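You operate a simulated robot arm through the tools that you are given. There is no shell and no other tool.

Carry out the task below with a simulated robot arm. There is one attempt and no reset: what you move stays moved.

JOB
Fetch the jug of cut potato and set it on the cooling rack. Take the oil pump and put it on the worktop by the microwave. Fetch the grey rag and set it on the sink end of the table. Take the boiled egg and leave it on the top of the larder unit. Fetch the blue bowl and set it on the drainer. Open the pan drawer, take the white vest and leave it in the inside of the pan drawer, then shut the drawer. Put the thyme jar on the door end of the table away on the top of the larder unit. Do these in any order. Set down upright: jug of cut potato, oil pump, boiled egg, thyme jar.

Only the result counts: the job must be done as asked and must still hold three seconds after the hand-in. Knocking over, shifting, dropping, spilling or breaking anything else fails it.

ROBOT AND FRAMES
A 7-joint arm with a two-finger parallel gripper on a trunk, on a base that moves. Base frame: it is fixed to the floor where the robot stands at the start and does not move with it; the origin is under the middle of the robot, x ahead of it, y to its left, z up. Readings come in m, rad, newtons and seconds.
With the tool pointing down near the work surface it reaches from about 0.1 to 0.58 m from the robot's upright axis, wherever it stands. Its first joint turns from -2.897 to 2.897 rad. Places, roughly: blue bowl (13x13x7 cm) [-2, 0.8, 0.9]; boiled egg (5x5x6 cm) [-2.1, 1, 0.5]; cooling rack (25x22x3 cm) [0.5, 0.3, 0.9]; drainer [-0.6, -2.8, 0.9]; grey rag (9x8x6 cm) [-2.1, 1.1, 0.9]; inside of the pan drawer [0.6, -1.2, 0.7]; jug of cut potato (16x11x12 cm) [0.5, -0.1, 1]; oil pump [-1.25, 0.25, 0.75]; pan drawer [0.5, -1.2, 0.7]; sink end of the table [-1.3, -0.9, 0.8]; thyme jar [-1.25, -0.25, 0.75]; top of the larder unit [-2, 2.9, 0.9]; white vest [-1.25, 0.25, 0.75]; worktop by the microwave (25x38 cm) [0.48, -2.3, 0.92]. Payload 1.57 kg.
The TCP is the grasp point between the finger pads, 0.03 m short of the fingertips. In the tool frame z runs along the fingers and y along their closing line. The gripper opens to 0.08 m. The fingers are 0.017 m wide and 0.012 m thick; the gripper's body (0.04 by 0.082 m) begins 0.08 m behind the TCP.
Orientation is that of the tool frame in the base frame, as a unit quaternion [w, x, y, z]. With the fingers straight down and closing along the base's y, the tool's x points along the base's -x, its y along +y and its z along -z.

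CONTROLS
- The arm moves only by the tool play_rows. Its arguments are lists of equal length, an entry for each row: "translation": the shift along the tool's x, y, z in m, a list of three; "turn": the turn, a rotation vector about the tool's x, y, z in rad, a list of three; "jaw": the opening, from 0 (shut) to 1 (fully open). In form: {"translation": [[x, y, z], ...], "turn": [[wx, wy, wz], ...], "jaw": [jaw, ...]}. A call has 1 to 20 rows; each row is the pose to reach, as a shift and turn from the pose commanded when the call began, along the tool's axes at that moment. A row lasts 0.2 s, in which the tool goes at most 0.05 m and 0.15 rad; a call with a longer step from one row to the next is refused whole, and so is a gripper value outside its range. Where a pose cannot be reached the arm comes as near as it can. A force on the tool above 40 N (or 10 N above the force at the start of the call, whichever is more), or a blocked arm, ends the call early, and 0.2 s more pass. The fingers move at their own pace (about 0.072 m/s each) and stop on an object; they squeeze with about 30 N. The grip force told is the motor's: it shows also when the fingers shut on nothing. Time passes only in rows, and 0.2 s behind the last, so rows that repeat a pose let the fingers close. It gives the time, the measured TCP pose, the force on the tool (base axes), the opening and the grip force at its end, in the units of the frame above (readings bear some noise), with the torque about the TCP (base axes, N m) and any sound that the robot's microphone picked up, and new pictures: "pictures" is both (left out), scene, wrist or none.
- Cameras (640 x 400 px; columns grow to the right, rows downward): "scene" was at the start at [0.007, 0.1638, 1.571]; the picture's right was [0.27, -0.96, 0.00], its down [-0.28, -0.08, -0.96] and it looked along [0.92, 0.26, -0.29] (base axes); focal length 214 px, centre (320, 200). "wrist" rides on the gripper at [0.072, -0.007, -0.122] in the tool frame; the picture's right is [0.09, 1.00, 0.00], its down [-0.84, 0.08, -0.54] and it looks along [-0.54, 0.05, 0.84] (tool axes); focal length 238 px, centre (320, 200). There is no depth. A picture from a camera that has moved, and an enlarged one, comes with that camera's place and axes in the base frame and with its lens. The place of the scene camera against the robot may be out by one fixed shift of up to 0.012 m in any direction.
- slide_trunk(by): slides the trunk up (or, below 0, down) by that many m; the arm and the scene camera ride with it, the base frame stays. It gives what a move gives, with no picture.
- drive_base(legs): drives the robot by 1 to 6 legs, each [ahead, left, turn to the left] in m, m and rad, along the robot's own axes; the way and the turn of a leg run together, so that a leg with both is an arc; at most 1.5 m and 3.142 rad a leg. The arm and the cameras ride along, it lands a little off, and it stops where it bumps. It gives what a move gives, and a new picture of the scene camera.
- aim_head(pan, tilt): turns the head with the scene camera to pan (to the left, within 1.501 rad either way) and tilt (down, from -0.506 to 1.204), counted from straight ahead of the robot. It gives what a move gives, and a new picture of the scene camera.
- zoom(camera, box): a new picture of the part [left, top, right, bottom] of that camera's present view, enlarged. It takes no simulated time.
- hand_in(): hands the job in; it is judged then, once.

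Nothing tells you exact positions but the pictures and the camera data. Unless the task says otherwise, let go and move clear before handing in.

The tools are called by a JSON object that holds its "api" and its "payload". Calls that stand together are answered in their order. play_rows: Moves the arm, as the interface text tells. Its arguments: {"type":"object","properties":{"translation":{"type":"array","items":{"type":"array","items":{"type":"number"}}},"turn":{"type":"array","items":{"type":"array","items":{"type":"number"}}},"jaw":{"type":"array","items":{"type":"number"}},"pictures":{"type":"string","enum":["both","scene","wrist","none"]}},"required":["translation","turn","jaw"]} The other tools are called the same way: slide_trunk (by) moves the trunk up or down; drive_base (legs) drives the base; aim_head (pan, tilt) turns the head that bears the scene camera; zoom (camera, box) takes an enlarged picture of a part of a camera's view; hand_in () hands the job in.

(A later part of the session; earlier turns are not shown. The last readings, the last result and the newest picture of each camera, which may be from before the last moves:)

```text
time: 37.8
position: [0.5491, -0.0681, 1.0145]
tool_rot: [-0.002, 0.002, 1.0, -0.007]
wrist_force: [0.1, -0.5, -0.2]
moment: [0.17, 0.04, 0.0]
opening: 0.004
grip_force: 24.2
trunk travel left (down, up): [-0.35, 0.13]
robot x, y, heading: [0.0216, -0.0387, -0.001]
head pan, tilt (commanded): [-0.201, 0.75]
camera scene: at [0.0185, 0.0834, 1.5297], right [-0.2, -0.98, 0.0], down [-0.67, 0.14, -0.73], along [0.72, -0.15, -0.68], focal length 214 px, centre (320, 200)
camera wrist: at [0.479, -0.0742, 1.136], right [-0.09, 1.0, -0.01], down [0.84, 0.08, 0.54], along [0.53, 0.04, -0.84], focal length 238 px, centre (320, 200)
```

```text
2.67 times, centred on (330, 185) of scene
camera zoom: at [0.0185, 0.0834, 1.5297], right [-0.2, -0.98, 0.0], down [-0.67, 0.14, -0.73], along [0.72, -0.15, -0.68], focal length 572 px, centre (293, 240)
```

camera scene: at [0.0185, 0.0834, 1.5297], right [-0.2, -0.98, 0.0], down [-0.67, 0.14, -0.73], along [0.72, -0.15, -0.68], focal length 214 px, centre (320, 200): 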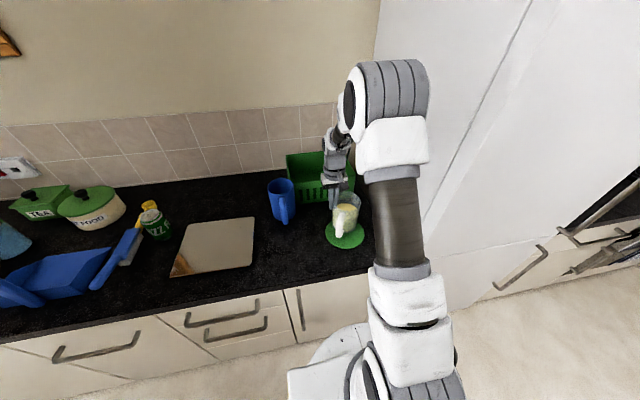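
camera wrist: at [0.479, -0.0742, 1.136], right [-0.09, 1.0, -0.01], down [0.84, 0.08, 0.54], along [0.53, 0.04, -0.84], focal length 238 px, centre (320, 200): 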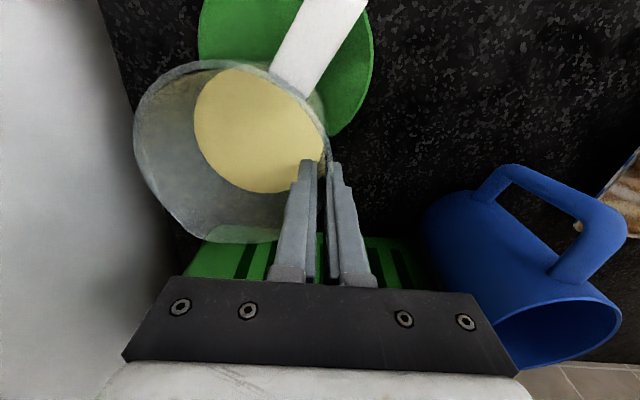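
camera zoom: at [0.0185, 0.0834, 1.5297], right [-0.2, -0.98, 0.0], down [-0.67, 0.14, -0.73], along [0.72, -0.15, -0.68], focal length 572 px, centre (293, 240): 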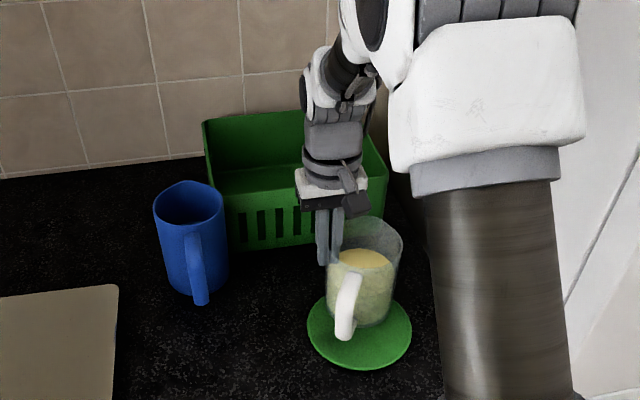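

The fingers hold the 4 mm wall; the jug turned slightly about its upright axis as a facet aligned. I'll lift a little to test the grip.

{"api": "play_rows", "payload": {"translation": [[0, 0, -0.005], [0, 0, -0.012], [0, 0, -0.02], [0, 0, -0.03], [0, 0, -0.03]], "turn": [[0, 0, 0], [0, 0, 0], [0, 0, 0], [0, 0, 0], [0, 0, 0]], "jaw": [0, 0, 0, 0, 0]}}

{"api": "zoom", "payload": {"camera": "scene", "box": [280, 110, 380, 260]}}

```text
time: 39.0
position: [0.5501, -0.0699, 1.0444]
tool_rot: [-0.003, 0.001, 1.0, -0.007]
wrist_force: [0.5, 0.5, -4.0]
moment: [0.15, -0.11, -0.01]
opening: 0.0039
grip_force: 24.7
trunk travel left (down, up): [-0.35, 0.13]
robot x, y, heading: [0.0191, -0.0413, 0.003]
head pan, tilt (commanded): [-0.201, 0.75]
camera scene: at [0.0188, 0.0834, 1.5297], right [-0.2, -0.98, 0.0], down [-0.67, 0.14, -0.73], along [0.72, -0.15, -0.68], focal length 214 px, centre (320, 200)
camera wrist: at [0.48, -0.0748, 1.1664], right [-0.09, 1.0, -0.01], down [0.84, 0.08, 0.54], along [0.53, 0.04, -0.84], focal length 238 px, centre (320, 200)
```

scene: 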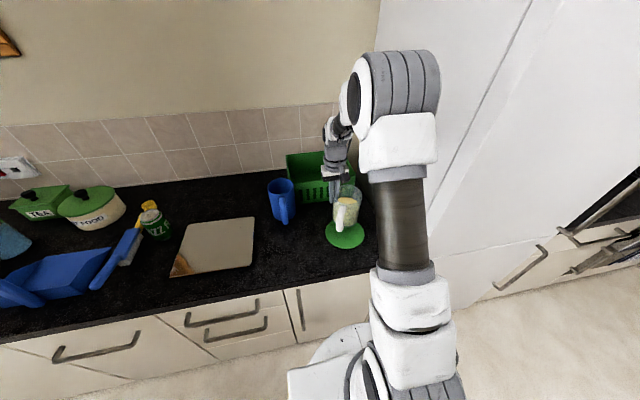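
wrist: 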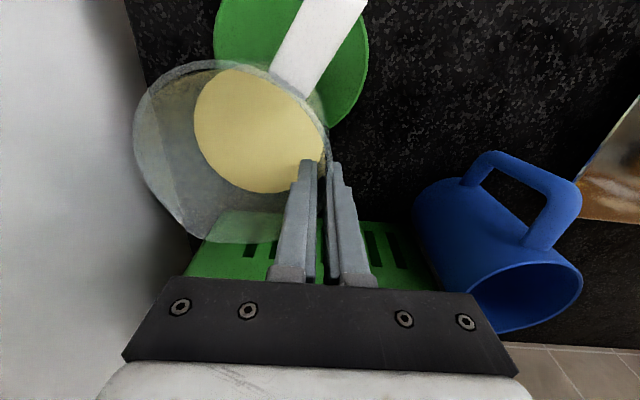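

```text
2.67 times, centred on (330, 185) of scene
camera zoom: at [0.0188, 0.0834, 1.5297], right [-0.2, -0.98, 0.0], down [-0.67, 0.14, -0.73], along [0.72, -0.15, -0.68], focal length 572 px, centre (293, 240)
```

zoom: 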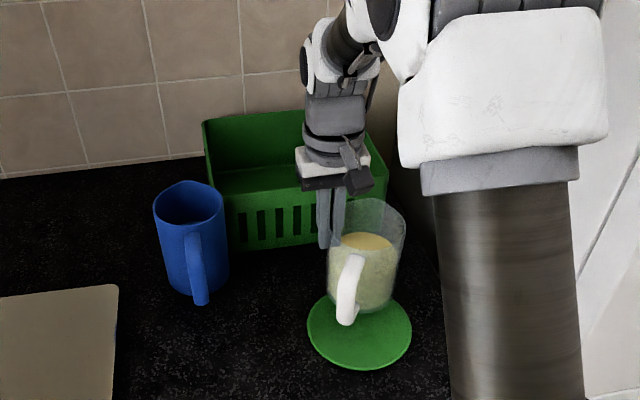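

The grip holds firmly (~0.4 kg, no tilt). I'll raise and draw it back, then drive left to the rack.

{"api": "play_rows", "payload": {"translation": [[0, 0, -0.03], [0, 0, -0.06], [0.02, 0, -0.09], [0.05, 0, -0.1], [0.08, 0, -0.1], [0.1, 0, -0.1], [0.1, 0, -0.1]], "turn": [[0, 0, 0], [0, 0, 0], [0, 0, 0], [0, 0, 0], [0, 0, 0], [0, 0, 0], [0, 0, 0]], "jaw": [0, 0, 0, 0, 0, 0, 0], "pictures": "none"}}

{"api": "drive_base", "payload": {"legs": [[0, 0.45, 0]]}}

{"api": "zoom", "payload": {"camera": "wrist", "box": [0, 0, 640, 400]}}

```text
time: 40.6
position: [0.4525, -0.067, 1.1421]
tool_rot: [-0.002, 0.002, 1.0, -0.006]
wrist_force: [0.6, 0.0, -3.3]
moment: [0.17, -0.11, 0.02]
opening: 0.0037
grip_force: 24.7
trunk travel left (down, up): [-0.35, 0.13]
robot x, y, heading: [0.0235, -0.0388, 0.001]
head pan, tilt (commanded): [-0.201, 0.75]
```

```text
time: 44.6
position: [0.4503, 0.3958, 1.1447]
tool_rot: [-0.003, -0.004, 1.0, -0.007]
wrist_force: [0.3, 0.5, -4.2]
moment: [0.18, -0.09, 0.01]
opening: 0.0039
grip_force: 25.3
trunk travel left (down, up): [-0.35, 0.13]
robot x, y, heading: [0.0164, 0.4202, 0.01]
head pan, tilt (commanded): [-0.201, 0.75]
camera scene: at [0.0146, 0.5417, 1.5297], right [-0.19, -0.98, 0.0], down [-0.67, 0.13, -0.73], along [0.72, -0.14, -0.68], focal length 214 px, centre (320, 200)
```

scene: 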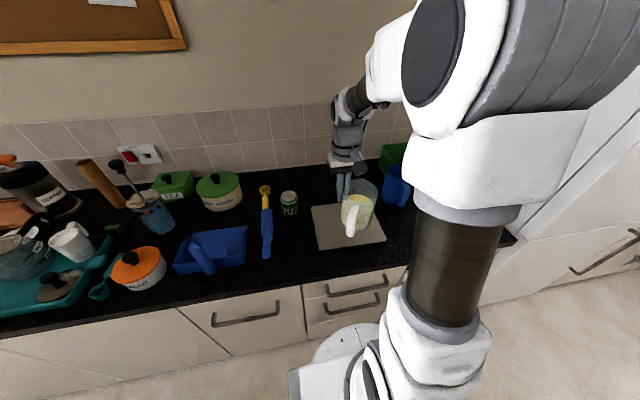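

```text
1.00 times, centred on (320, 200) of wrist (not enlarged: the box is as wide or as high as the picture)
camera zoom: at [0.3796, 0.3908, 1.2651], right [-0.1, 0.99, -0.01], down [0.84, 0.09, 0.54], along [0.53, 0.04, -0.84], focal length 238 px, centre (320, 200)
```

zoom: 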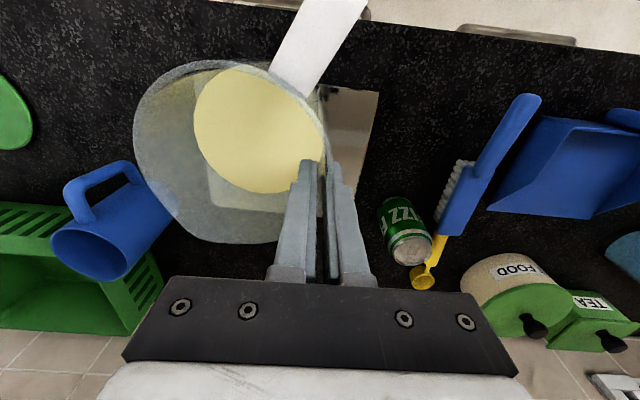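

The jug is above the rack. I'll move it forward to the rack centre and lower it gently.

{"api": "play_rows", "payload": {"translation": [[-0.025, 0, 0.0], [-0.05, -0.003, 0.0], [-0.05, -0.003, 0.03], [-0.05, -0.003, 0.06], [-0.05, -0.003, 0.085], [-0.05, -0.003, 0.085]], "turn": [[0, 0, 0], [0, 0, 0], [0, 0, 0], [0, 0, 0], [0, 0, 0], [0, 0, 0]], "jaw": [0, 0, 0, 0, 0, 0]}}

{"api": "zoom", "payload": {"camera": "scene", "box": [280, 130, 420, 270]}}

```text
time: 46.0
position: [0.4977, 0.392, 1.0596]
tool_rot: [-0.004, -0.004, 1.0, -0.007]
wrist_force: [-0.4, 0.5, -4.3]
moment: [0.11, -0.08, -0.04]
opening: 0.0038
grip_force: 24.8
trunk travel left (down, up): [-0.35, 0.13]
robot x, y, heading: [0.0194, 0.4205, 0.015]
head pan, tilt (commanded): [-0.201, 0.75]
camera scene: at [0.0147, 0.5417, 1.5297], right [-0.19, -0.98, 0.0], down [-0.67, 0.13, -0.73], along [0.72, -0.14, -0.68], focal length 214 px, centre (320, 200)
camera wrist: at [0.4275, 0.3875, 1.1822], right [-0.1, 0.99, -0.01], down [0.84, 0.09, 0.54], along [0.53, 0.04, -0.84], focal length 238 px, centre (320, 200)
```

scene: 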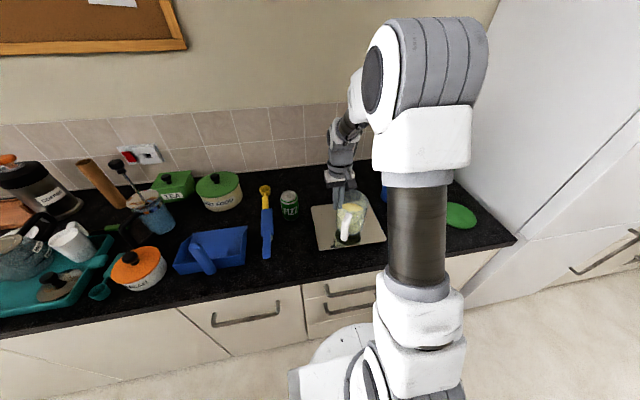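
wrist: 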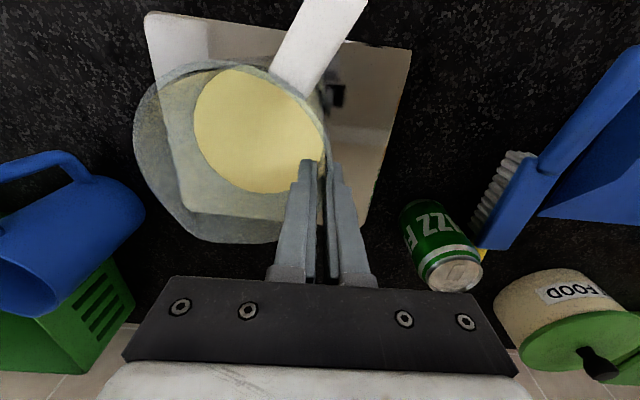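

```text
2.86 times, centred on (350, 200) of scene
camera zoom: at [0.0147, 0.5417, 1.5297], right [-0.19, -0.98, 0.0], down [-0.67, 0.13, -0.73], along [0.72, -0.14, -0.68], focal length 613 px, centre (234, 200)
```

zoom: 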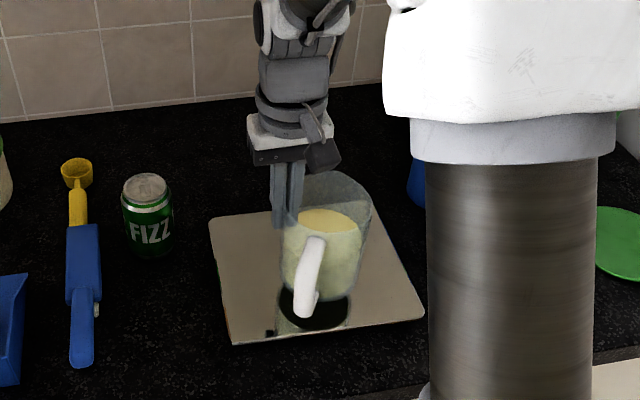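

The jug is centred over the rack. I'll lower in small steps until it touches.

{"api": "play_rows", "payload": {"translation": [[0, 0, 0.005], [0, 0, 0.01], [0, 0, 0.015], [0, 0, 0.015]], "turn": [[0, 0, 0], [0, 0, 0], [0, 0, 0], [0, 0, 0]], "jaw": [0, 0, 0, 0], "pictures": "none"}}

{"api": "zoom", "payload": {"camera": "scene", "box": [280, 130, 420, 270]}}

```text
time: 47.0
position: [0.4995, 0.3918, 1.0442]
tool_rot: [-0.003, -0.004, 1.0, -0.007]
wrist_force: [0.6, 0.4, -3.9]
moment: [0.14, -0.08, 0.01]
opening: 0.0039
grip_force: 24.3
trunk travel left (down, up): [-0.35, 0.13]
robot x, y, heading: [0.0141, 0.4198, 0.01]
head pan, tilt (commanded): [-0.201, 0.75]
```

```text
2.86 times, centred on (350, 200) of scene
camera zoom: at [0.0147, 0.5417, 1.5297], right [-0.19, -0.98, 0.0], down [-0.67, 0.13, -0.73], along [0.72, -0.14, -0.68], focal length 613 px, centre (234, 200)
```

zoom: 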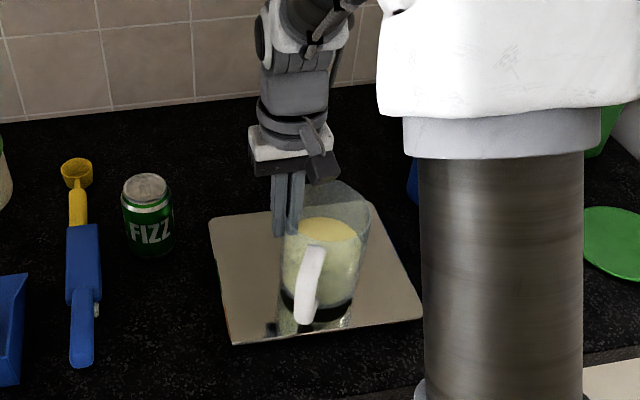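

{"api": "play_rows", "payload": {"translation": [[0, 0, 0.004], [0, 0, 0.008], [0, 0, 0.008]], "turn": [[0, 0, 0], [0, 0, 0], [0, 0, 0]], "jaw": [0, 0, 0], "pictures": "none"}}

{"api": "zoom", "payload": {"camera": "scene", "box": [280, 130, 420, 270]}}

```text
time: 47.8
position: [0.4995, 0.3908, 1.0367]
tool_rot: [-0.004, -0.004, 1.0, -0.007]
wrist_force: [0.0, 0.5, -4.4]
moment: [0.15, -0.09, 0.01]
opening: 0.0038
grip_force: 24.8
trunk travel left (down, up): [-0.35, 0.13]
robot x, y, heading: [0.0168, 0.4231, 0.01]
head pan, tilt (commanded): [-0.201, 0.75]
```

```text
2.86 times, centred on (350, 200) of scene
camera zoom: at [0.0146, 0.5417, 1.5297], right [-0.19, -0.98, 0.0], down [-0.67, 0.13, -0.73], along [0.72, -0.14, -0.68], focal length 613 px, centre (234, 200)
```

zoom: 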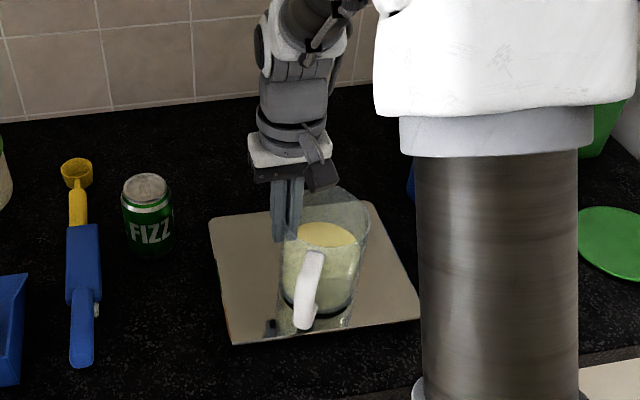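

{"api": "play_rows", "payload": {"translation": [[0, 0, 0.003], [0, 0, 0.006], [0, 0, 0.006]], "turn": [[0, 0, 0], [0, 0, 0], [0, 0, 0]], "jaw": [0, 0, 0], "pictures": "none"}}

```text
time: 48.6
position: [0.4995, 0.3919, 1.0322]
tool_rot: [0.0, -0.004, 1.0, -0.007]
wrist_force: [-0.9, 0.0, 18.2]
moment: [0.08, -0.06, -0.01]
opening: 0.0041
grip_force: 24.6
trunk travel left (down, up): [-0.35, 0.13]
robot x, y, heading: [0.0201, 0.4194, 0.014]
head pan, tilt (commanded): [-0.201, 0.75]
```

It has touched down on the rack (force rose to +18 N). I'll relieve the pressure slightly, open, and lift out straight up.

{"api": "play_rows", "payload": {"translation": [[0, 0, -0.002], [0, 0, -0.002], [0, 0, -0.002], [0, 0, -0.002], [0, 0, -0.03], [0, 0, -0.07], [0, 0, -0.11], [0, 0, -0.15]], "turn": [[0, 0, 0], [0, 0, 0], [0, 0, 0], [0, 0, 0], [0, 0, 0], [0, 0, 0], [0, 0, 0], [0, 0, 0]], "jaw": [0, 0.3, 0.6, 0.6, 0.6, 0.6, 0.6, 0.6]}}

{"api": "zoom", "payload": {"camera": "scene", "box": [280, 130, 420, 270]}}

```text
time: 50.4
position: [0.4999, 0.3932, 1.1773]
tool_rot: [-0.003, -0.005, 1.0, -0.007]
wrist_force: [-0.6, -0.1, 0.0]
moment: [-0.02, 0.01, 0.01]
opening: 0.0482
grip_force: 0.1
trunk travel left (down, up): [-0.35, 0.13]
robot x, y, heading: [0.0168, 0.4221, 0.009]
head pan, tilt (commanded): [-0.201, 0.75]
camera scene: at [0.0143, 0.5417, 1.5297], right [-0.19, -0.98, 0.0], down [-0.67, 0.13, -0.73], along [0.72, -0.14, -0.68], focal length 214 px, centre (320, 200)
camera wrist: at [0.43, 0.3881, 1.3004], right [-0.1, 0.99, -0.01], down [0.84, 0.09, 0.54], along [0.53, 0.04, -0.84], focal length 238 px, centre (320, 200)
```

scene: 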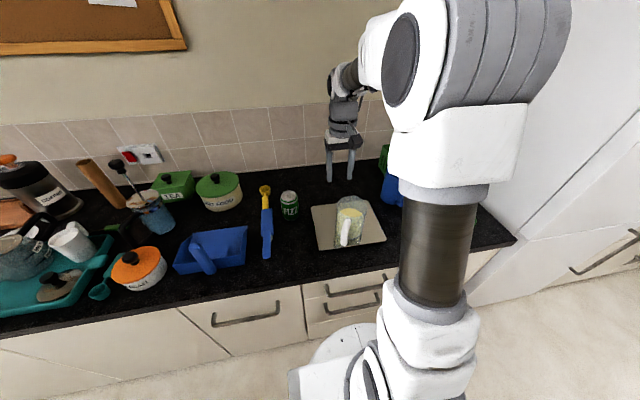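
wrist: 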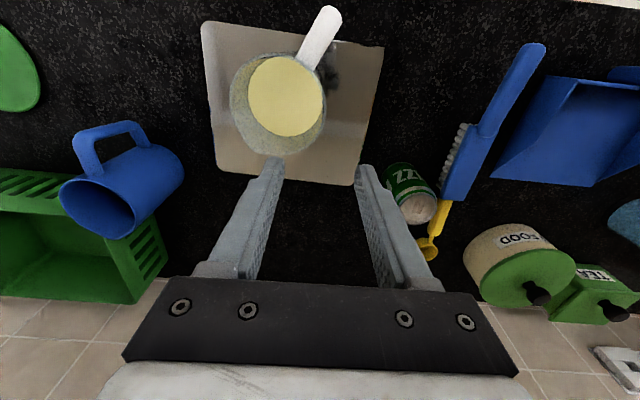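

```text
2.86 times, centred on (350, 200) of scene
camera zoom: at [0.0143, 0.5417, 1.5297], right [-0.19, -0.98, 0.0], down [-0.67, 0.13, -0.73], along [0.72, -0.14, -0.68], focal length 613 px, centre (234, 200)
```

zoom: 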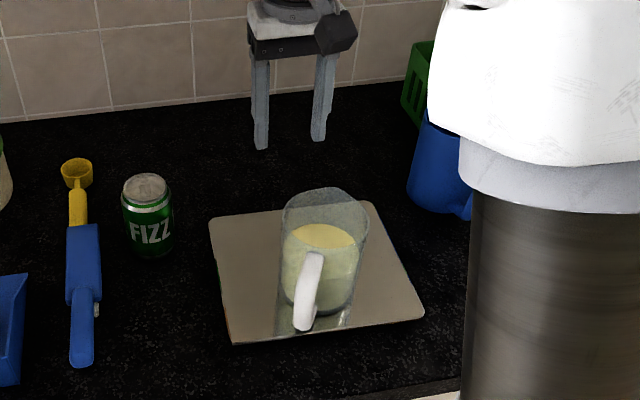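

The jug stands upright on the rack. Next is the oil pump: I'll retract the arm, turn around, and approach the table's door end.

{"api": "play_rows", "payload": {"translation": [[0.03, 0, -0.03], [0.06, 0, -0.06], [0.09, 0, -0.08], [0.12, 0, -0.08], [0.15, 0, -0.08]], "turn": [[0, 0, 0], [0, 0, 0], [0, 0, 0], [0, 0, 0], [0, 0, 0]], "jaw": [1, 1, 1, 1, 1], "pictures": "none"}}

{"api": "drive_base", "payload": {"legs": [[-0.2, 0, 0], [0, 0, 1.571], [0, 0, 1.571]]}}

{"api": "aim_head", "payload": {"pan": 0.0, "tilt": 0.6}}

```text
time: 51.6
position: [0.3484, 0.3934, 1.2593]
tool_rot: [-0.003, -0.004, 1.0, -0.007]
wrist_force: [0.7, -1.0, -0.2]
moment: [0.01, -0.01, -0.02]
opening: 0.0802
grip_force: 0.2
trunk travel left (down, up): [-0.35, 0.13]
robot x, y, heading: [0.0167, 0.4175, 0.011]
head pan, tilt (commanded): [-0.201, 0.75]
```

```text
time: 64.1
position: [-0.5148, 0.4071, 1.2603]
tool_rot: [-0.007, 0.998, 0.061, 0.002]
wrist_force: [-0.9, 0.5, -1.0]
moment: [-0.03, -0.01, 0.0]
opening: 0.0798
grip_force: 0.1
trunk travel left (down, up): [-0.35, 0.13]
robot x, y, heading: [-0.1806, 0.416, -3.019]
head pan, tilt (commanded): [-0.201, 0.75]
camera scene: at [-0.1712, 0.2927, 1.5297], right [0.08, 1.0, 0.0], down [0.68, -0.05, -0.73], along [-0.73, 0.06, -0.68], focal length 214 px, centre (320, 200)
```

scene: 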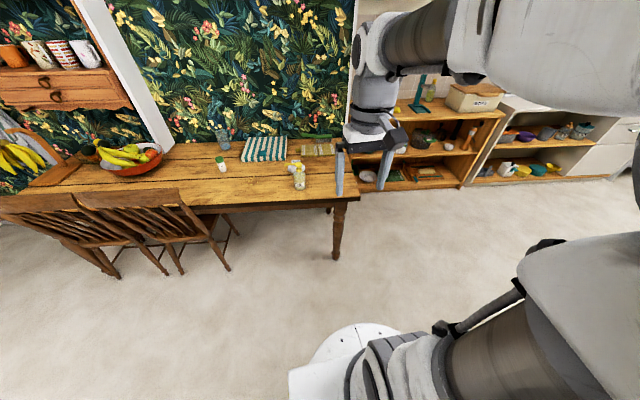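

```text
time: 64.8
position: [-0.516, 0.4068, 1.2605]
tool_rot: [-0.007, 0.998, 0.06, 0.003]
wrist_force: [0.3, 0.6, -0.7]
moment: [0.02, -0.01, 0.03]
opening: 0.0801
grip_force: 0.0
trunk travel left (down, up): [-0.35, 0.13]
robot x, y, heading: [-0.1805, 0.4179, -3.018]
head pan, tilt (commanded): [0.0, 0.6]
camera scene: at [-0.1763, 0.2755, 1.5425], right [-0.12, 0.99, 0.0], down [0.56, 0.07, -0.82], along [-0.82, -0.1, -0.57], focal length 214 px, centre (320, 200)
```

scene: 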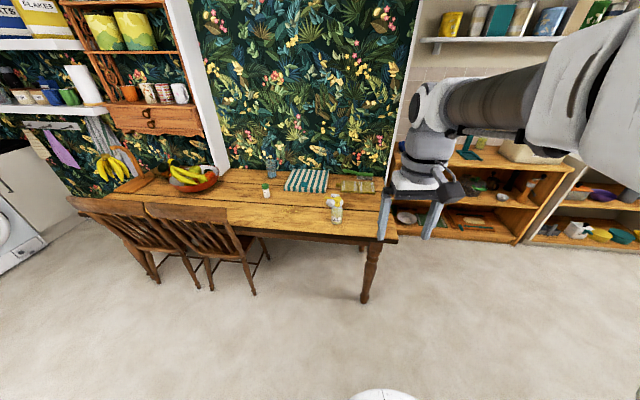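

I'm facing the table but turned a bit too far. I'll straighten and drive to about [-0.62, 0.25] in front of the oil pump.

{"api": "drive_base", "payload": {"legs": [[0, 0, -0.122], [0.44, 0.165, 0]]}}

{"api": "zoom", "payload": {"camera": "wrist", "box": [0, 0, 640, 400]}}

```text
time: 68.9
position: [-0.9556, 0.2864, 1.2597]
tool_rot: [-0.007, 1.0, -0.008, 0.002]
wrist_force: [-0.1, 0.3, 0.1]
moment: [0.03, -0.04, -0.01]
opening: 0.0801
grip_force: 0.0
trunk travel left (down, up): [-0.35, 0.13]
robot x, y, heading: [-0.6215, 0.2546, 3.127]
head pan, tilt (commanded): [0.0, 0.6]
camera scene: at [-0.6373, 0.1104, 1.5426], right [0.01, 1.0, 0.0], down [0.56, -0.01, -0.83], along [-0.82, 0.01, -0.56], focal length 214 px, centre (320, 200)
```

scene: 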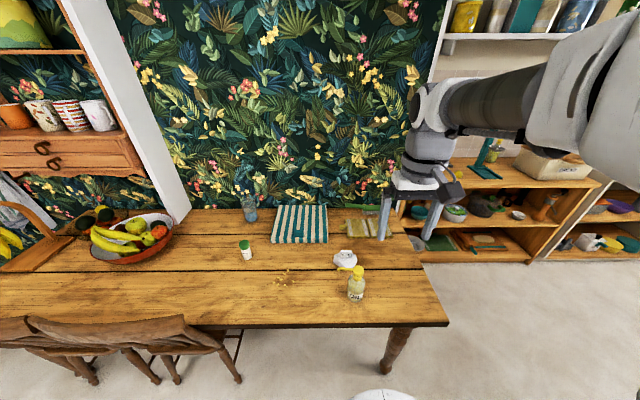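

```text
1.00 times, centred on (320, 200) of wrist (not enlarged: the box is as wide or as high as the picture)
camera zoom: at [-0.8839, 0.2905, 1.3821], right [0.08, -1.0, -0.01], down [-0.84, -0.07, 0.54], along [-0.54, -0.03, -0.84], focal length 238 px, centre (320, 200)
```

zoom: 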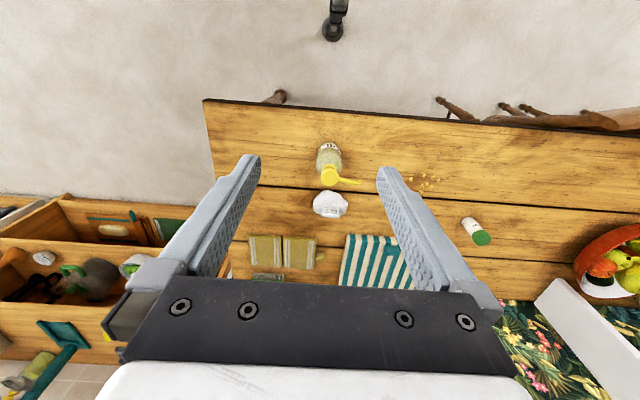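

The wrist camera shows the bottle with its spout pointing to -y, near [-1.117, 0.257]. I'll zoom in.

{"api": "zoom", "payload": {"camera": "wrist", "box": [260, 110, 420, 240]}}

{"api": "zoom", "payload": {"camera": "scene", "box": [310, 230, 400, 320]}}

```text
3.08 times, centred on (340, 175) of wrist
camera zoom: at [-0.8839, 0.2905, 1.3821], right [0.08, -1.0, -0.01], down [-0.84, -0.07, 0.54], along [-0.54, -0.03, -0.84], focal length 733 px, centre (258, 277)
```

zoom: 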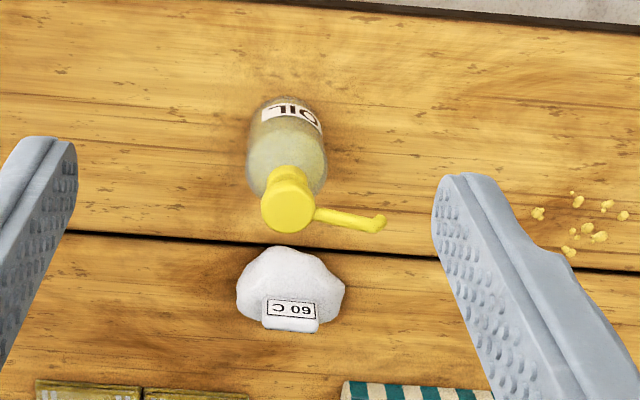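

```text
4.44 times, centred on (355, 275) of scene
camera zoom: at [-0.6373, 0.1104, 1.5426], right [0.01, 1.0, 0.0], down [0.56, -0.01, -0.83], along [-0.82, 0.01, -0.56], focal length 953 px, centre (164, -133)
```

zoom: 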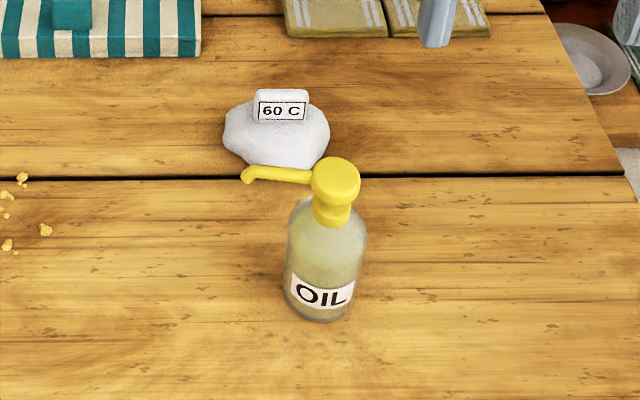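

The spout points straight to -y, so I'll turn the gripper 90° to close along x, hover over the bottle, and lower the trunk a little for the lower table height.

{"api": "play_rows", "payload": {"translation": [[-0.0145, 0.0027, 0], [-0.029, 0.0055, 0], [-0.0434, 0.0082, 0], [-0.0578, 0.0109, 0], [-0.0723, 0.0137, 0], [-0.0868, 0.0164, 0], [-0.1012, 0.0191, 0], [-0.1157, 0.0219, 0], [-0.1301, 0.0246, 0], [-0.1446, 0.0273, 0], [-0.159, 0.03, 0], [-0.1735, 0.0328, 0]], "turn": [[0, 0, 0.131], [0, 0, 0.262], [0, 0, 0.393], [0, 0, 0.524], [0, 0, 0.654], [0, 0, 0.785], [0, 0, 0.916], [0, 0, 1.047], [0, 0, 1.178], [0, 0, 1.309], [0, 0, 1.44], [0, 0, 1.571]], "jaw": [1, 1, 1, 1, 1, 1, 1, 1, 1, 1, 1, 1], "pictures": "none"}}

{"api": "slide_trunk", "payload": {"by": -0.15}}

{"api": "zoom", "payload": {"camera": "wrist", "box": [0, 0, 640, 400]}}

{"api": "zoom", "payload": {"camera": "scene", "box": [0, 0, 640, 400]}}

```text
time: 71.5
position: [-1.1292, 0.2564, 1.2581]
tool_rot: [0.007, -0.702, 0.712, 0.003]
wrist_force: [-0.7, -0.4, 0.1]
moment: [0.0, 0.0, 0.0]
opening: 0.0801
grip_force: 0.1
trunk travel left (down, up): [-0.35, 0.13]
robot x, y, heading: [-0.6262, 0.2557, 3.134]
head pan, tilt (commanded): [0.0, 0.6]
```

```text
time: 73.3
position: [-1.1284, 0.2567, 1.1087]
tool_rot: [0.007, -0.702, 0.712, 0.003]
wrist_force: [0.1, 0.1, 0.5]
moment: [-0.05, 0.01, -0.02]
opening: 0.0798
grip_force: 0.0
trunk travel left (down, up): [-0.2, 0.28]
robot x, y, heading: [-0.6245, 0.2519, 3.132]
head pan, tilt (commanded): [0.0, 0.6]
```

```text
1.00 times, centred on (320, 200) of wrist (not enlarged: the box is as wide or as high as the picture)
camera zoom: at [-1.1235, 0.1838, 1.2283], right [-1.0, -0.08, -0.01], down [-0.07, 0.83, 0.55], along [-0.04, 0.55, -0.83], focal length 238 px, centre (320, 200)
```

zoom: 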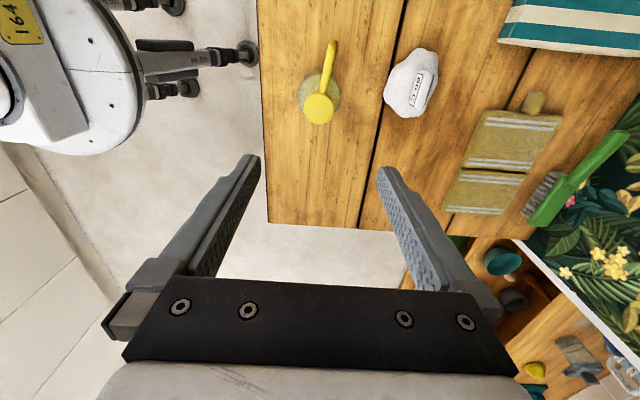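

```text
1.00 times, centred on (320, 200) of scene (not enlarged: the box is as wide or as high as the picture)
camera zoom: at [-0.6373, 0.1104, 1.3926], right [0.01, 1.0, 0.0], down [0.56, -0.01, -0.83], along [-0.83, 0.01, -0.56], focal length 214 px, centre (320, 200)
```

zoom: 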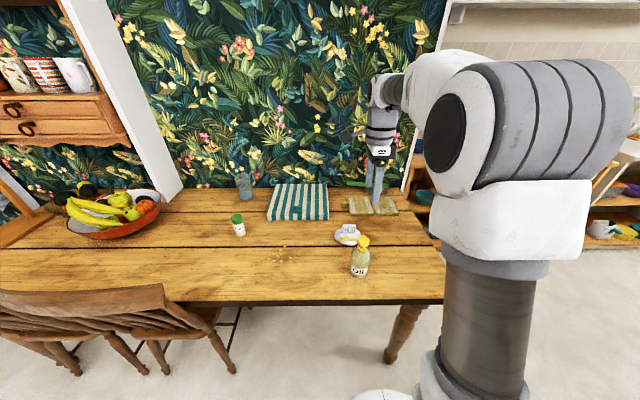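

The pump head lines up at [-1.126, 0.256], right under the TCP. I'll lower to just above it and check.

{"api": "play_rows", "payload": {"translation": [[0, 0, 0.045], [0, 0, 0.09], [0, 0, 0.13], [0, 0, 0.15]], "turn": [[0, 0, 0], [0, 0, 0], [0, 0, 0], [0, 0, 0]], "jaw": [1, 1, 1, 1]}}

```text
time: 74.3
position: [-1.1252, 0.2587, 0.9604]
tool_rot: [0.007, -0.702, 0.712, 0.004]
wrist_force: [0.2, -0.3, -0.2]
moment: [0.0, 0.01, 0.0]
opening: 0.0799
grip_force: 0.1
trunk travel left (down, up): [-0.2, 0.28]
robot x, y, heading: [-0.6272, 0.2516, 3.134]
head pan, tilt (commanded): [0.0, 0.6]
camera scene: at [-0.6372, 0.1104, 1.3926], right [0.01, 1.0, 0.0], down [0.56, -0.01, -0.83], along [-0.83, 0.01, -0.56], focal length 214 px, centre (320, 200)
camera wrist: at [-1.1199, 0.1857, 1.08], right [-1.0, -0.08, -0.01], down [-0.07, 0.83, 0.55], along [-0.04, 0.55, -0.83], focal length 238 px, centre (320, 200)
```

scene: 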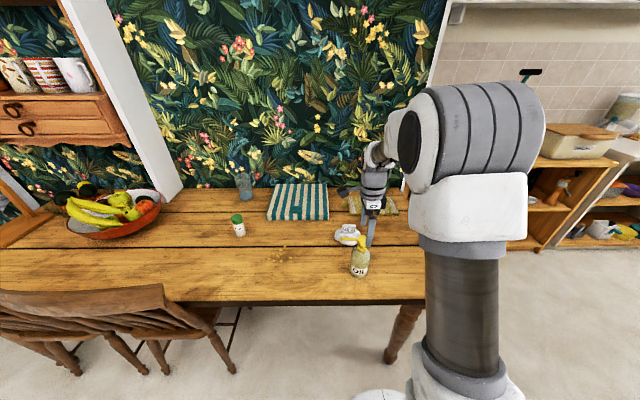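
wrist: 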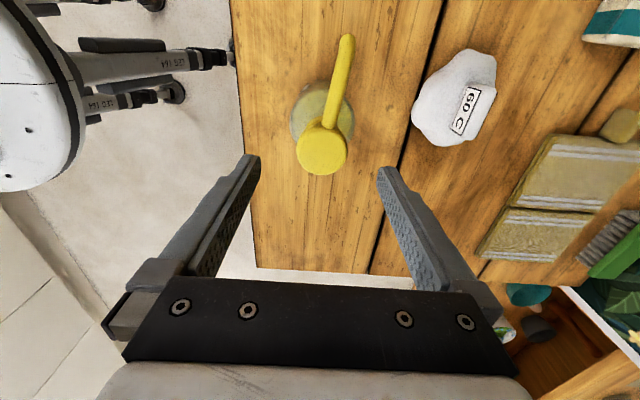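

Well aligned. I'll lower to grasp height on the bottle's shoulder and close.

{"api": "play_rows", "payload": {"translation": [[0, 0, 0.03], [0, 0, 0.06], [0, 0, 0.09], [0, 0, 0.122], [0, 0, 0.122], [0, 0, 0.122], [0, 0, 0.122], [0, 0, 0.122]], "turn": [[0, 0, 0], [0, 0, 0], [0, 0, 0], [0, 0, 0], [0, 0, 0], [0, 0, 0], [0, 0, 0], [0, 0, 0]], "jaw": [1, 1, 1, 1, 1, 0.5, 0.3, 0.3]}}

```text
time: 76.1
position: [-1.1258, 0.26, 0.8331]
tool_rot: [0.008, -0.702, 0.712, 0.003]
wrist_force: [0.8, -1.1, 0.1]
moment: [0.01, 0.05, 0.03]
opening: 0.066
grip_force: 30.1
trunk travel left (down, up): [-0.2, 0.28]
robot x, y, heading: [-0.623, 0.2562, 3.133]
head pan, tilt (commanded): [0.0, 0.6]
camera scene: at [-0.6374, 0.1104, 1.3925], right [0.01, 1.0, 0.0], down [0.57, -0.01, -0.82], along [-0.82, 0.01, -0.57], focal length 214 px, centre (320, 200)
camera wrist: at [-1.1204, 0.1879, 0.9525], right [-1.0, -0.08, -0.01], down [-0.07, 0.83, 0.55], along [-0.04, 0.55, -0.83], focal length 238 px, centre (320, 200)
```

scene: 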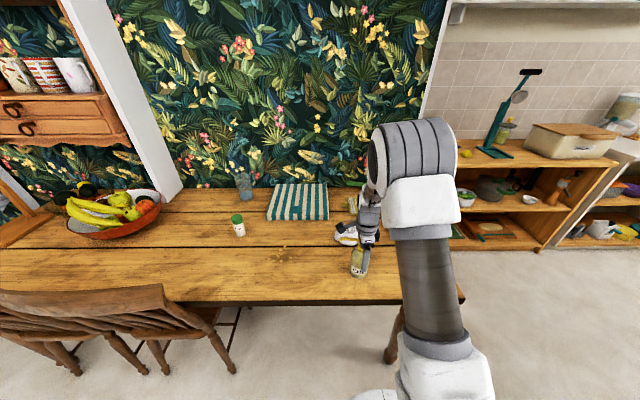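
wrist: 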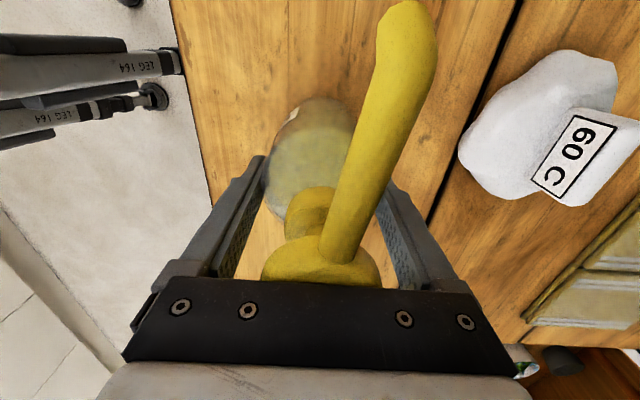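

The bottle is gripped at 66 mm opening. I'll lift it.

{"api": "play_rows", "payload": {"translation": [[0, 0, -0.01], [0, 0, -0.03], [0, 0, -0.07], [0, 0, -0.11], [0, 0, -0.15], [0, 0, -0.2]], "turn": [[0, 0, 0], [0, 0, 0], [0, 0, 0], [0, 0, 0], [0, 0, 0], [0, 0, 0]], "jaw": [0.3, 0.3, 0.3, 0.3, 0.3, 0.3]}}

```text
time: 77.5
position: [-1.1261, 0.2584, 1.0344]
tool_rot: [0.007, -0.702, 0.712, 0.002]
wrist_force: [-0.4, -0.9, -3.0]
moment: [0.01, 0.01, 0.0]
opening: 0.066
grip_force: 30.3
trunk travel left (down, up): [-0.2, 0.28]
robot x, y, heading: [-0.6249, 0.2537, 3.129]
head pan, tilt (commanded): [0.0, 0.6]
camera scene: at [-0.6376, 0.1104, 1.3925], right [0.01, 1.0, 0.0], down [0.57, -0.01, -0.82], along [-0.82, 0.01, -0.57], focal length 214 px, centre (320, 200)
camera wrist: at [-1.1213, 0.1847, 1.1548], right [-1.0, -0.08, -0.01], down [-0.07, 0.83, 0.55], along [-0.04, 0.55, -0.83], focal length 238 px, centre (320, 200)
```

scene: 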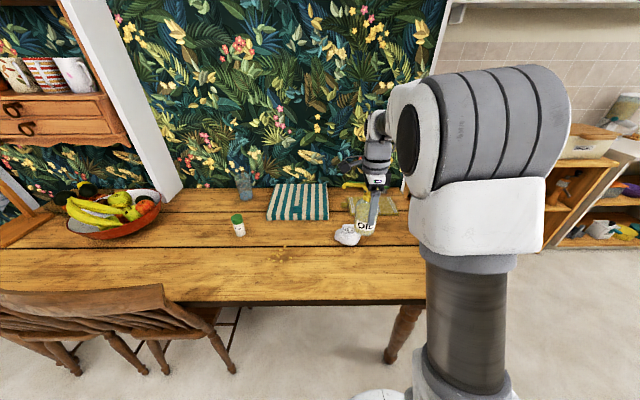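
wrist: 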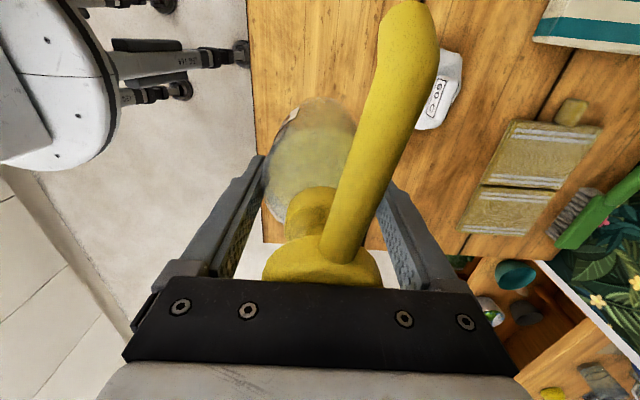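

The bottle is held (0.3 kg). I'll draw it in, raise the trunk, back into the aisle and turn to face the sink end of the room.

{"api": "play_rows", "payload": {"translation": [[0, -0.04, 0], [0, -0.08, 0], [0, -0.12, 0], [0, -0.15, 0]], "turn": [[0, 0, 0], [0, 0, 0], [0, 0, 0], [0, 0, 0]], "jaw": [0.3, 0.3, 0.3, 0.3], "pictures": "none"}}

{"api": "slide_trunk", "payload": {"by": 0.15}}

{"api": "drive_base", "payload": {"legs": [[-0.4, 0, 0], [0, 0, 1.571]]}}

```text
time: 78.5
position: [-0.9776, 0.2572, 1.041]
tool_rot: [0.006, -0.702, 0.712, 0.003]
wrist_force: [0.1, 0.9, -2.9]
moment: [0.04, -0.01, 0.0]
opening: 0.0663
grip_force: 29.8
trunk travel left (down, up): [-0.2, 0.28]
robot x, y, heading: [-0.6244, 0.2536, 3.129]
head pan, tilt (commanded): [0.0, 0.6]
```

```text
time: 80.2
position: [-0.9784, 0.2571, 1.1881]
tool_rot: [0.008, -0.702, 0.712, 0.003]
wrist_force: [-0.5, 0.0, -3.6]
moment: [0.02, 0.02, -0.02]
opening: 0.0662
grip_force: 30.2
trunk travel left (down, up): [-0.35, 0.13]
robot x, y, heading: [-0.623, 0.25, 3.127]
head pan, tilt (commanded): [0.0, 0.6]
```

```text
time: 88.7
position: [-0.2145, -0.1087, 1.1899]
tool_rot: [-0.004, 1.0, 0.007, -0.008]
wrist_force: [0.2, 0.8, -3.0]
moment: [-0.02, -0.02, 0.0]
opening: 0.0659
grip_force: 29.8
trunk travel left (down, up): [-0.35, 0.13]
robot x, y, heading: [-0.2201, 0.2442, -1.554]
head pan, tilt (commanded): [0.0, 0.6]
camera scene: at [-0.0816, 0.2375, 1.5426], right [-1.0, -0.02, 0.0], down [-0.01, 0.56, -0.82], along [0.01, -0.82, -0.57], focal length 214 px, centre (320, 200)
```

scene: 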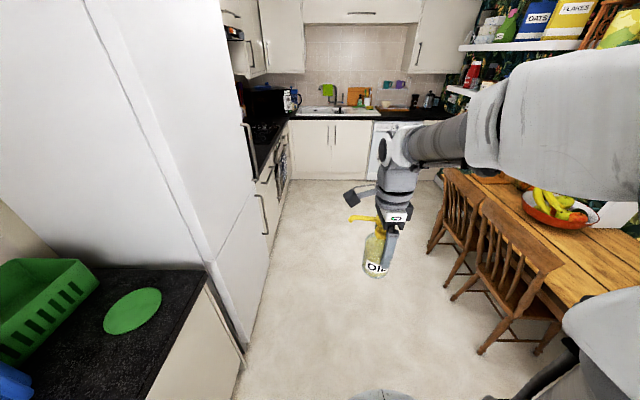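

The aisle ahead is clear. I'll drive forward toward the hob and sink area and look again.

{"api": "drive_base", "payload": {"legs": [[1.4, 0, 0]]}}

{"api": "aim_head", "payload": {"pan": 0.6, "tilt": 0.5}}

```text
time: 98.2
position: [-0.202, -1.5322, 1.1895]
tool_rot: [-0.003, 1.0, 0.002, -0.006]
wrist_force: [0.6, -0.2, -2.3]
moment: [0.03, 0.02, 0.02]
opening: 0.0657
grip_force: 30.4
trunk travel left (down, up): [-0.35, 0.13]
robot x, y, heading: [-0.2025, -1.1812, -1.567]
head pan, tilt (commanded): [0.0, 0.6]
camera scene: at [-0.0658, -1.1875, 1.5426], right [-1.0, -0.01, 0.0], down [0.0, 0.57, -0.82], along [0.01, -0.82, -0.57], focal length 214 px, centre (320, 200)
```

scene: 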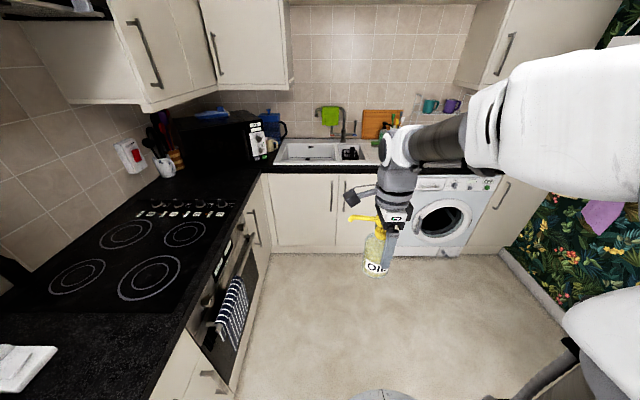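

```text
time: 99.2
position: [-0.2019, -1.5326, 1.1906]
tool_rot: [-0.003, 1.0, 0.002, -0.006]
wrist_force: [-0.6, 0.0, -3.1]
moment: [-0.01, -0.01, 0.0]
opening: 0.0664
grip_force: 29.7
trunk travel left (down, up): [-0.35, 0.13]
robot x, y, heading: [-0.2012, -1.1767, -1.562]
head pan, tilt (commanded): [0.6, 0.499]
camera scene: at [-0.0145, -1.1739, 1.5516], right [-0.82, -0.57, 0.0], down [-0.27, 0.39, -0.88], along [0.5, -0.72, -0.48], focal length 214 px, centre (320, 200)
```

scene: 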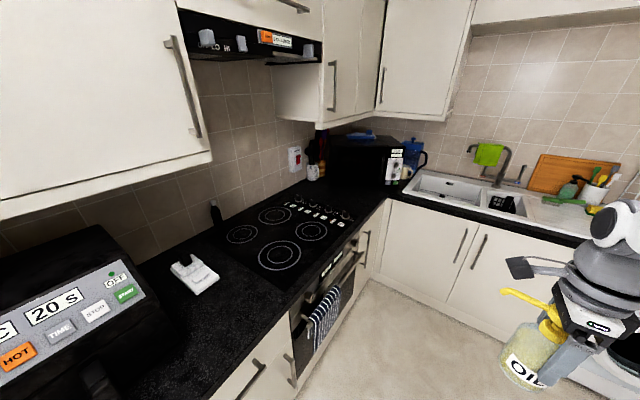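

I see a hob, sink, and two dark appliances. I'll zoom in on the corner area near [0.48, -2.3].

{"api": "zoom", "payload": {"camera": "scene", "box": [220, 100, 440, 280]}}

{"api": "zoom", "payload": {"camera": "scene", "box": [400, 120, 640, 260]}}

{"api": "zoom", "payload": {"camera": "scene", "box": [0, 220, 240, 400]}}

```text
2.22 times, centred on (330, 190) of scene
camera zoom: at [-0.0145, -1.1739, 1.5516], right [-0.82, -0.57, 0.0], down [-0.27, 0.39, -0.88], along [0.5, -0.72, -0.48], focal length 477 px, centre (298, 222)
```

zoom: 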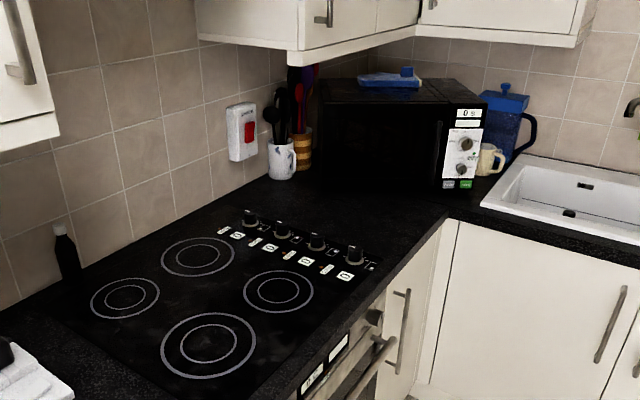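

```text
2.67 times, centred on (520, 190) of scene
camera zoom: at [-0.0145, -1.1739, 1.5516], right [-0.82, -0.57, 0.0], down [-0.27, 0.39, -0.88], along [0.5, -0.72, -0.48], focal length 572 px, centre (-213, 227)
```

zoom: 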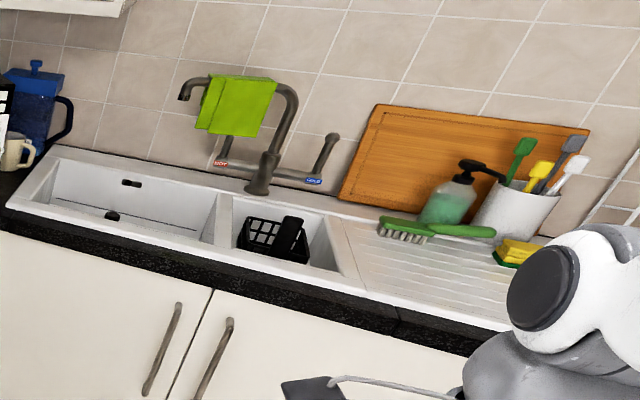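

```text
2.22 times, centred on (120, 310) of scene
camera zoom: at [-0.0145, -1.1739, 1.5516], right [-0.82, -0.57, 0.0], down [-0.27, 0.39, -0.88], along [0.5, -0.72, -0.48], focal length 477 px, centre (764, -44)
```

zoom: 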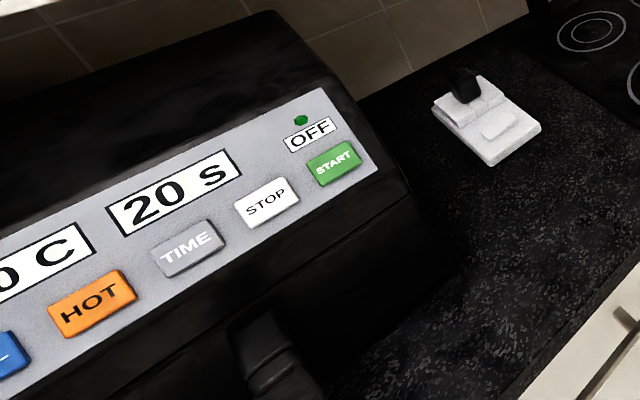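

The corner box is the microwave, standing diagonally; the target area is the clear worktop in front of it around [0.46, -2.25]. I'll drive down to y≈-2.0, turn to face that worktop.

{"api": "drive_base", "payload": {"legs": [[0.8, 0, 0], [0, 0, 1.566]]}}

{"api": "aim_head", "payload": {"pan": -0.3, "tilt": 0.7}}

```text
time: 109.6
position: [0.1478, -1.9424, 1.1893]
tool_rot: [0.002, 0.718, 0.696, -0.008]
wrist_force: [0.8, 0.3, -3.6]
moment: [-0.02, 0.0, 0.02]
opening: 0.0658
grip_force: 29.9
trunk travel left (down, up): [-0.35, 0.13]
robot x, y, heading: [-0.2036, -1.9315, -0.028]
head pan, tilt (commanded): [0.6, 0.499]
camera scene: at [-0.2082, -1.7414, 1.5517], right [0.54, -0.84, 0.0], down [-0.4, -0.26, -0.88], along [0.74, 0.48, -0.48], focal length 214 px, centre (320, 200)
```

scene: 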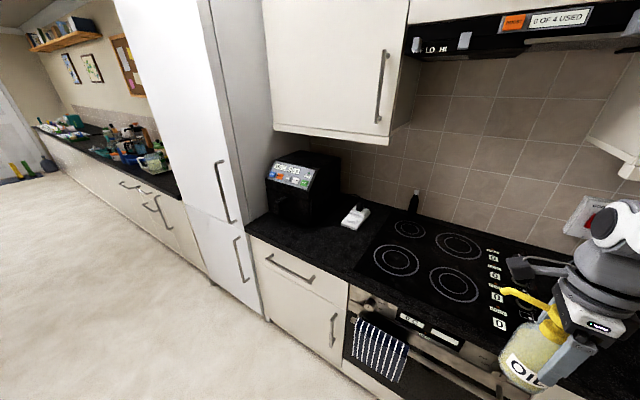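

```text
time: 110.8
position: [0.1485, -1.9435, 1.1906]
tool_rot: [0.003, 0.718, 0.696, -0.007]
wrist_force: [-1.1, -0.6, -2.5]
moment: [-0.03, -0.04, -0.01]
opening: 0.0656
grip_force: 29.9
trunk travel left (down, up): [-0.35, 0.13]
robot x, y, heading: [-0.204, -1.9327, -0.027]
head pan, tilt (commanded): [-0.3, 0.7]
camera scene: at [-0.2043, -1.818, 1.534], right [-0.32, -0.95, 0.0], down [-0.61, 0.21, -0.77], along [0.72, -0.25, -0.64], focal length 214 px, centre (320, 200)
```

scene: 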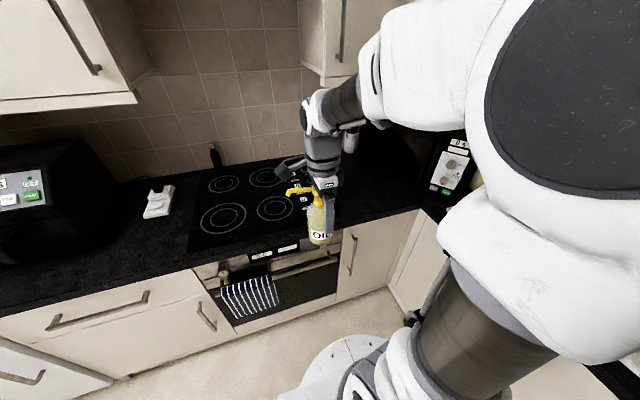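

The wide drawer left of the oven should be the pan drawer. I'll drive forward and a touch right to reach the worktop spot.

{"api": "drive_base", "payload": {"legs": [[0.17, -0.07, 0.025]]}}

{"api": "zoom", "payload": {"camera": "wrist", "box": [0, 0, 640, 400]}}

```text
time: 112.5
position: [0.3168, -2.0094, 1.1892]
tool_rot: [0.002, 0.711, 0.703, -0.007]
wrist_force: [-0.4, 0.8, -3.3]
moment: [-0.04, 0.01, 0.03]
opening: 0.066
grip_force: 30.6
trunk travel left (down, up): [-0.35, 0.13]
robot x, y, heading: [-0.0378, -2.0042, -0.008]
head pan, tilt (commanded): [-0.3, 0.7]
camera scene: at [-0.0373, -1.892, 1.5339], right [-0.3, -0.95, 0.0], down [-0.61, 0.19, -0.76], along [0.73, -0.23, -0.64], focal length 214 px, centre (320, 200)
```

scene: 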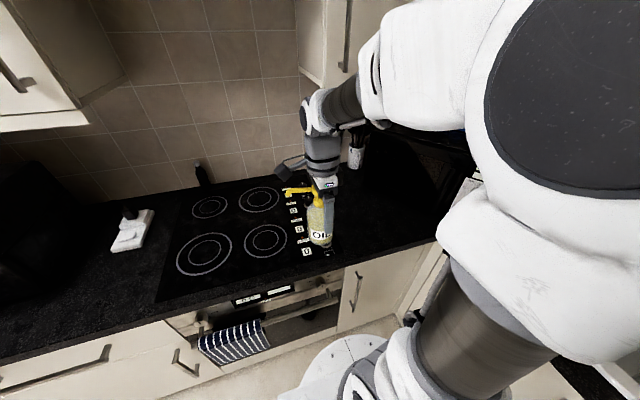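

```text
1.00 times, centred on (320, 200) of wrist (not enlarged: the box is as wide or as high as the picture)
camera zoom: at [0.3127, -1.9354, 1.3102], right [1.0, 0.08, -0.01], down [0.07, -0.83, 0.55], along [0.04, -0.55, -0.83], focal length 238 px, centre (320, 200)
```

zoom: 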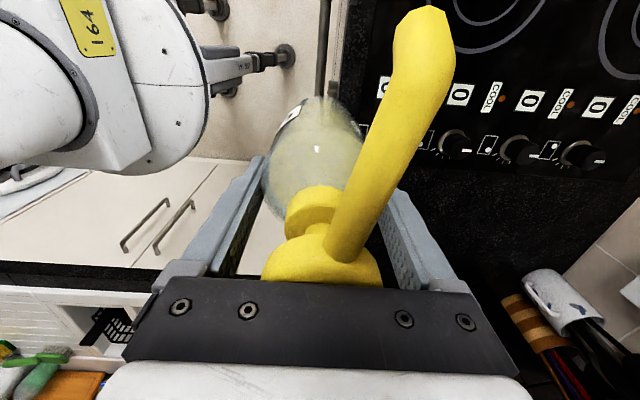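

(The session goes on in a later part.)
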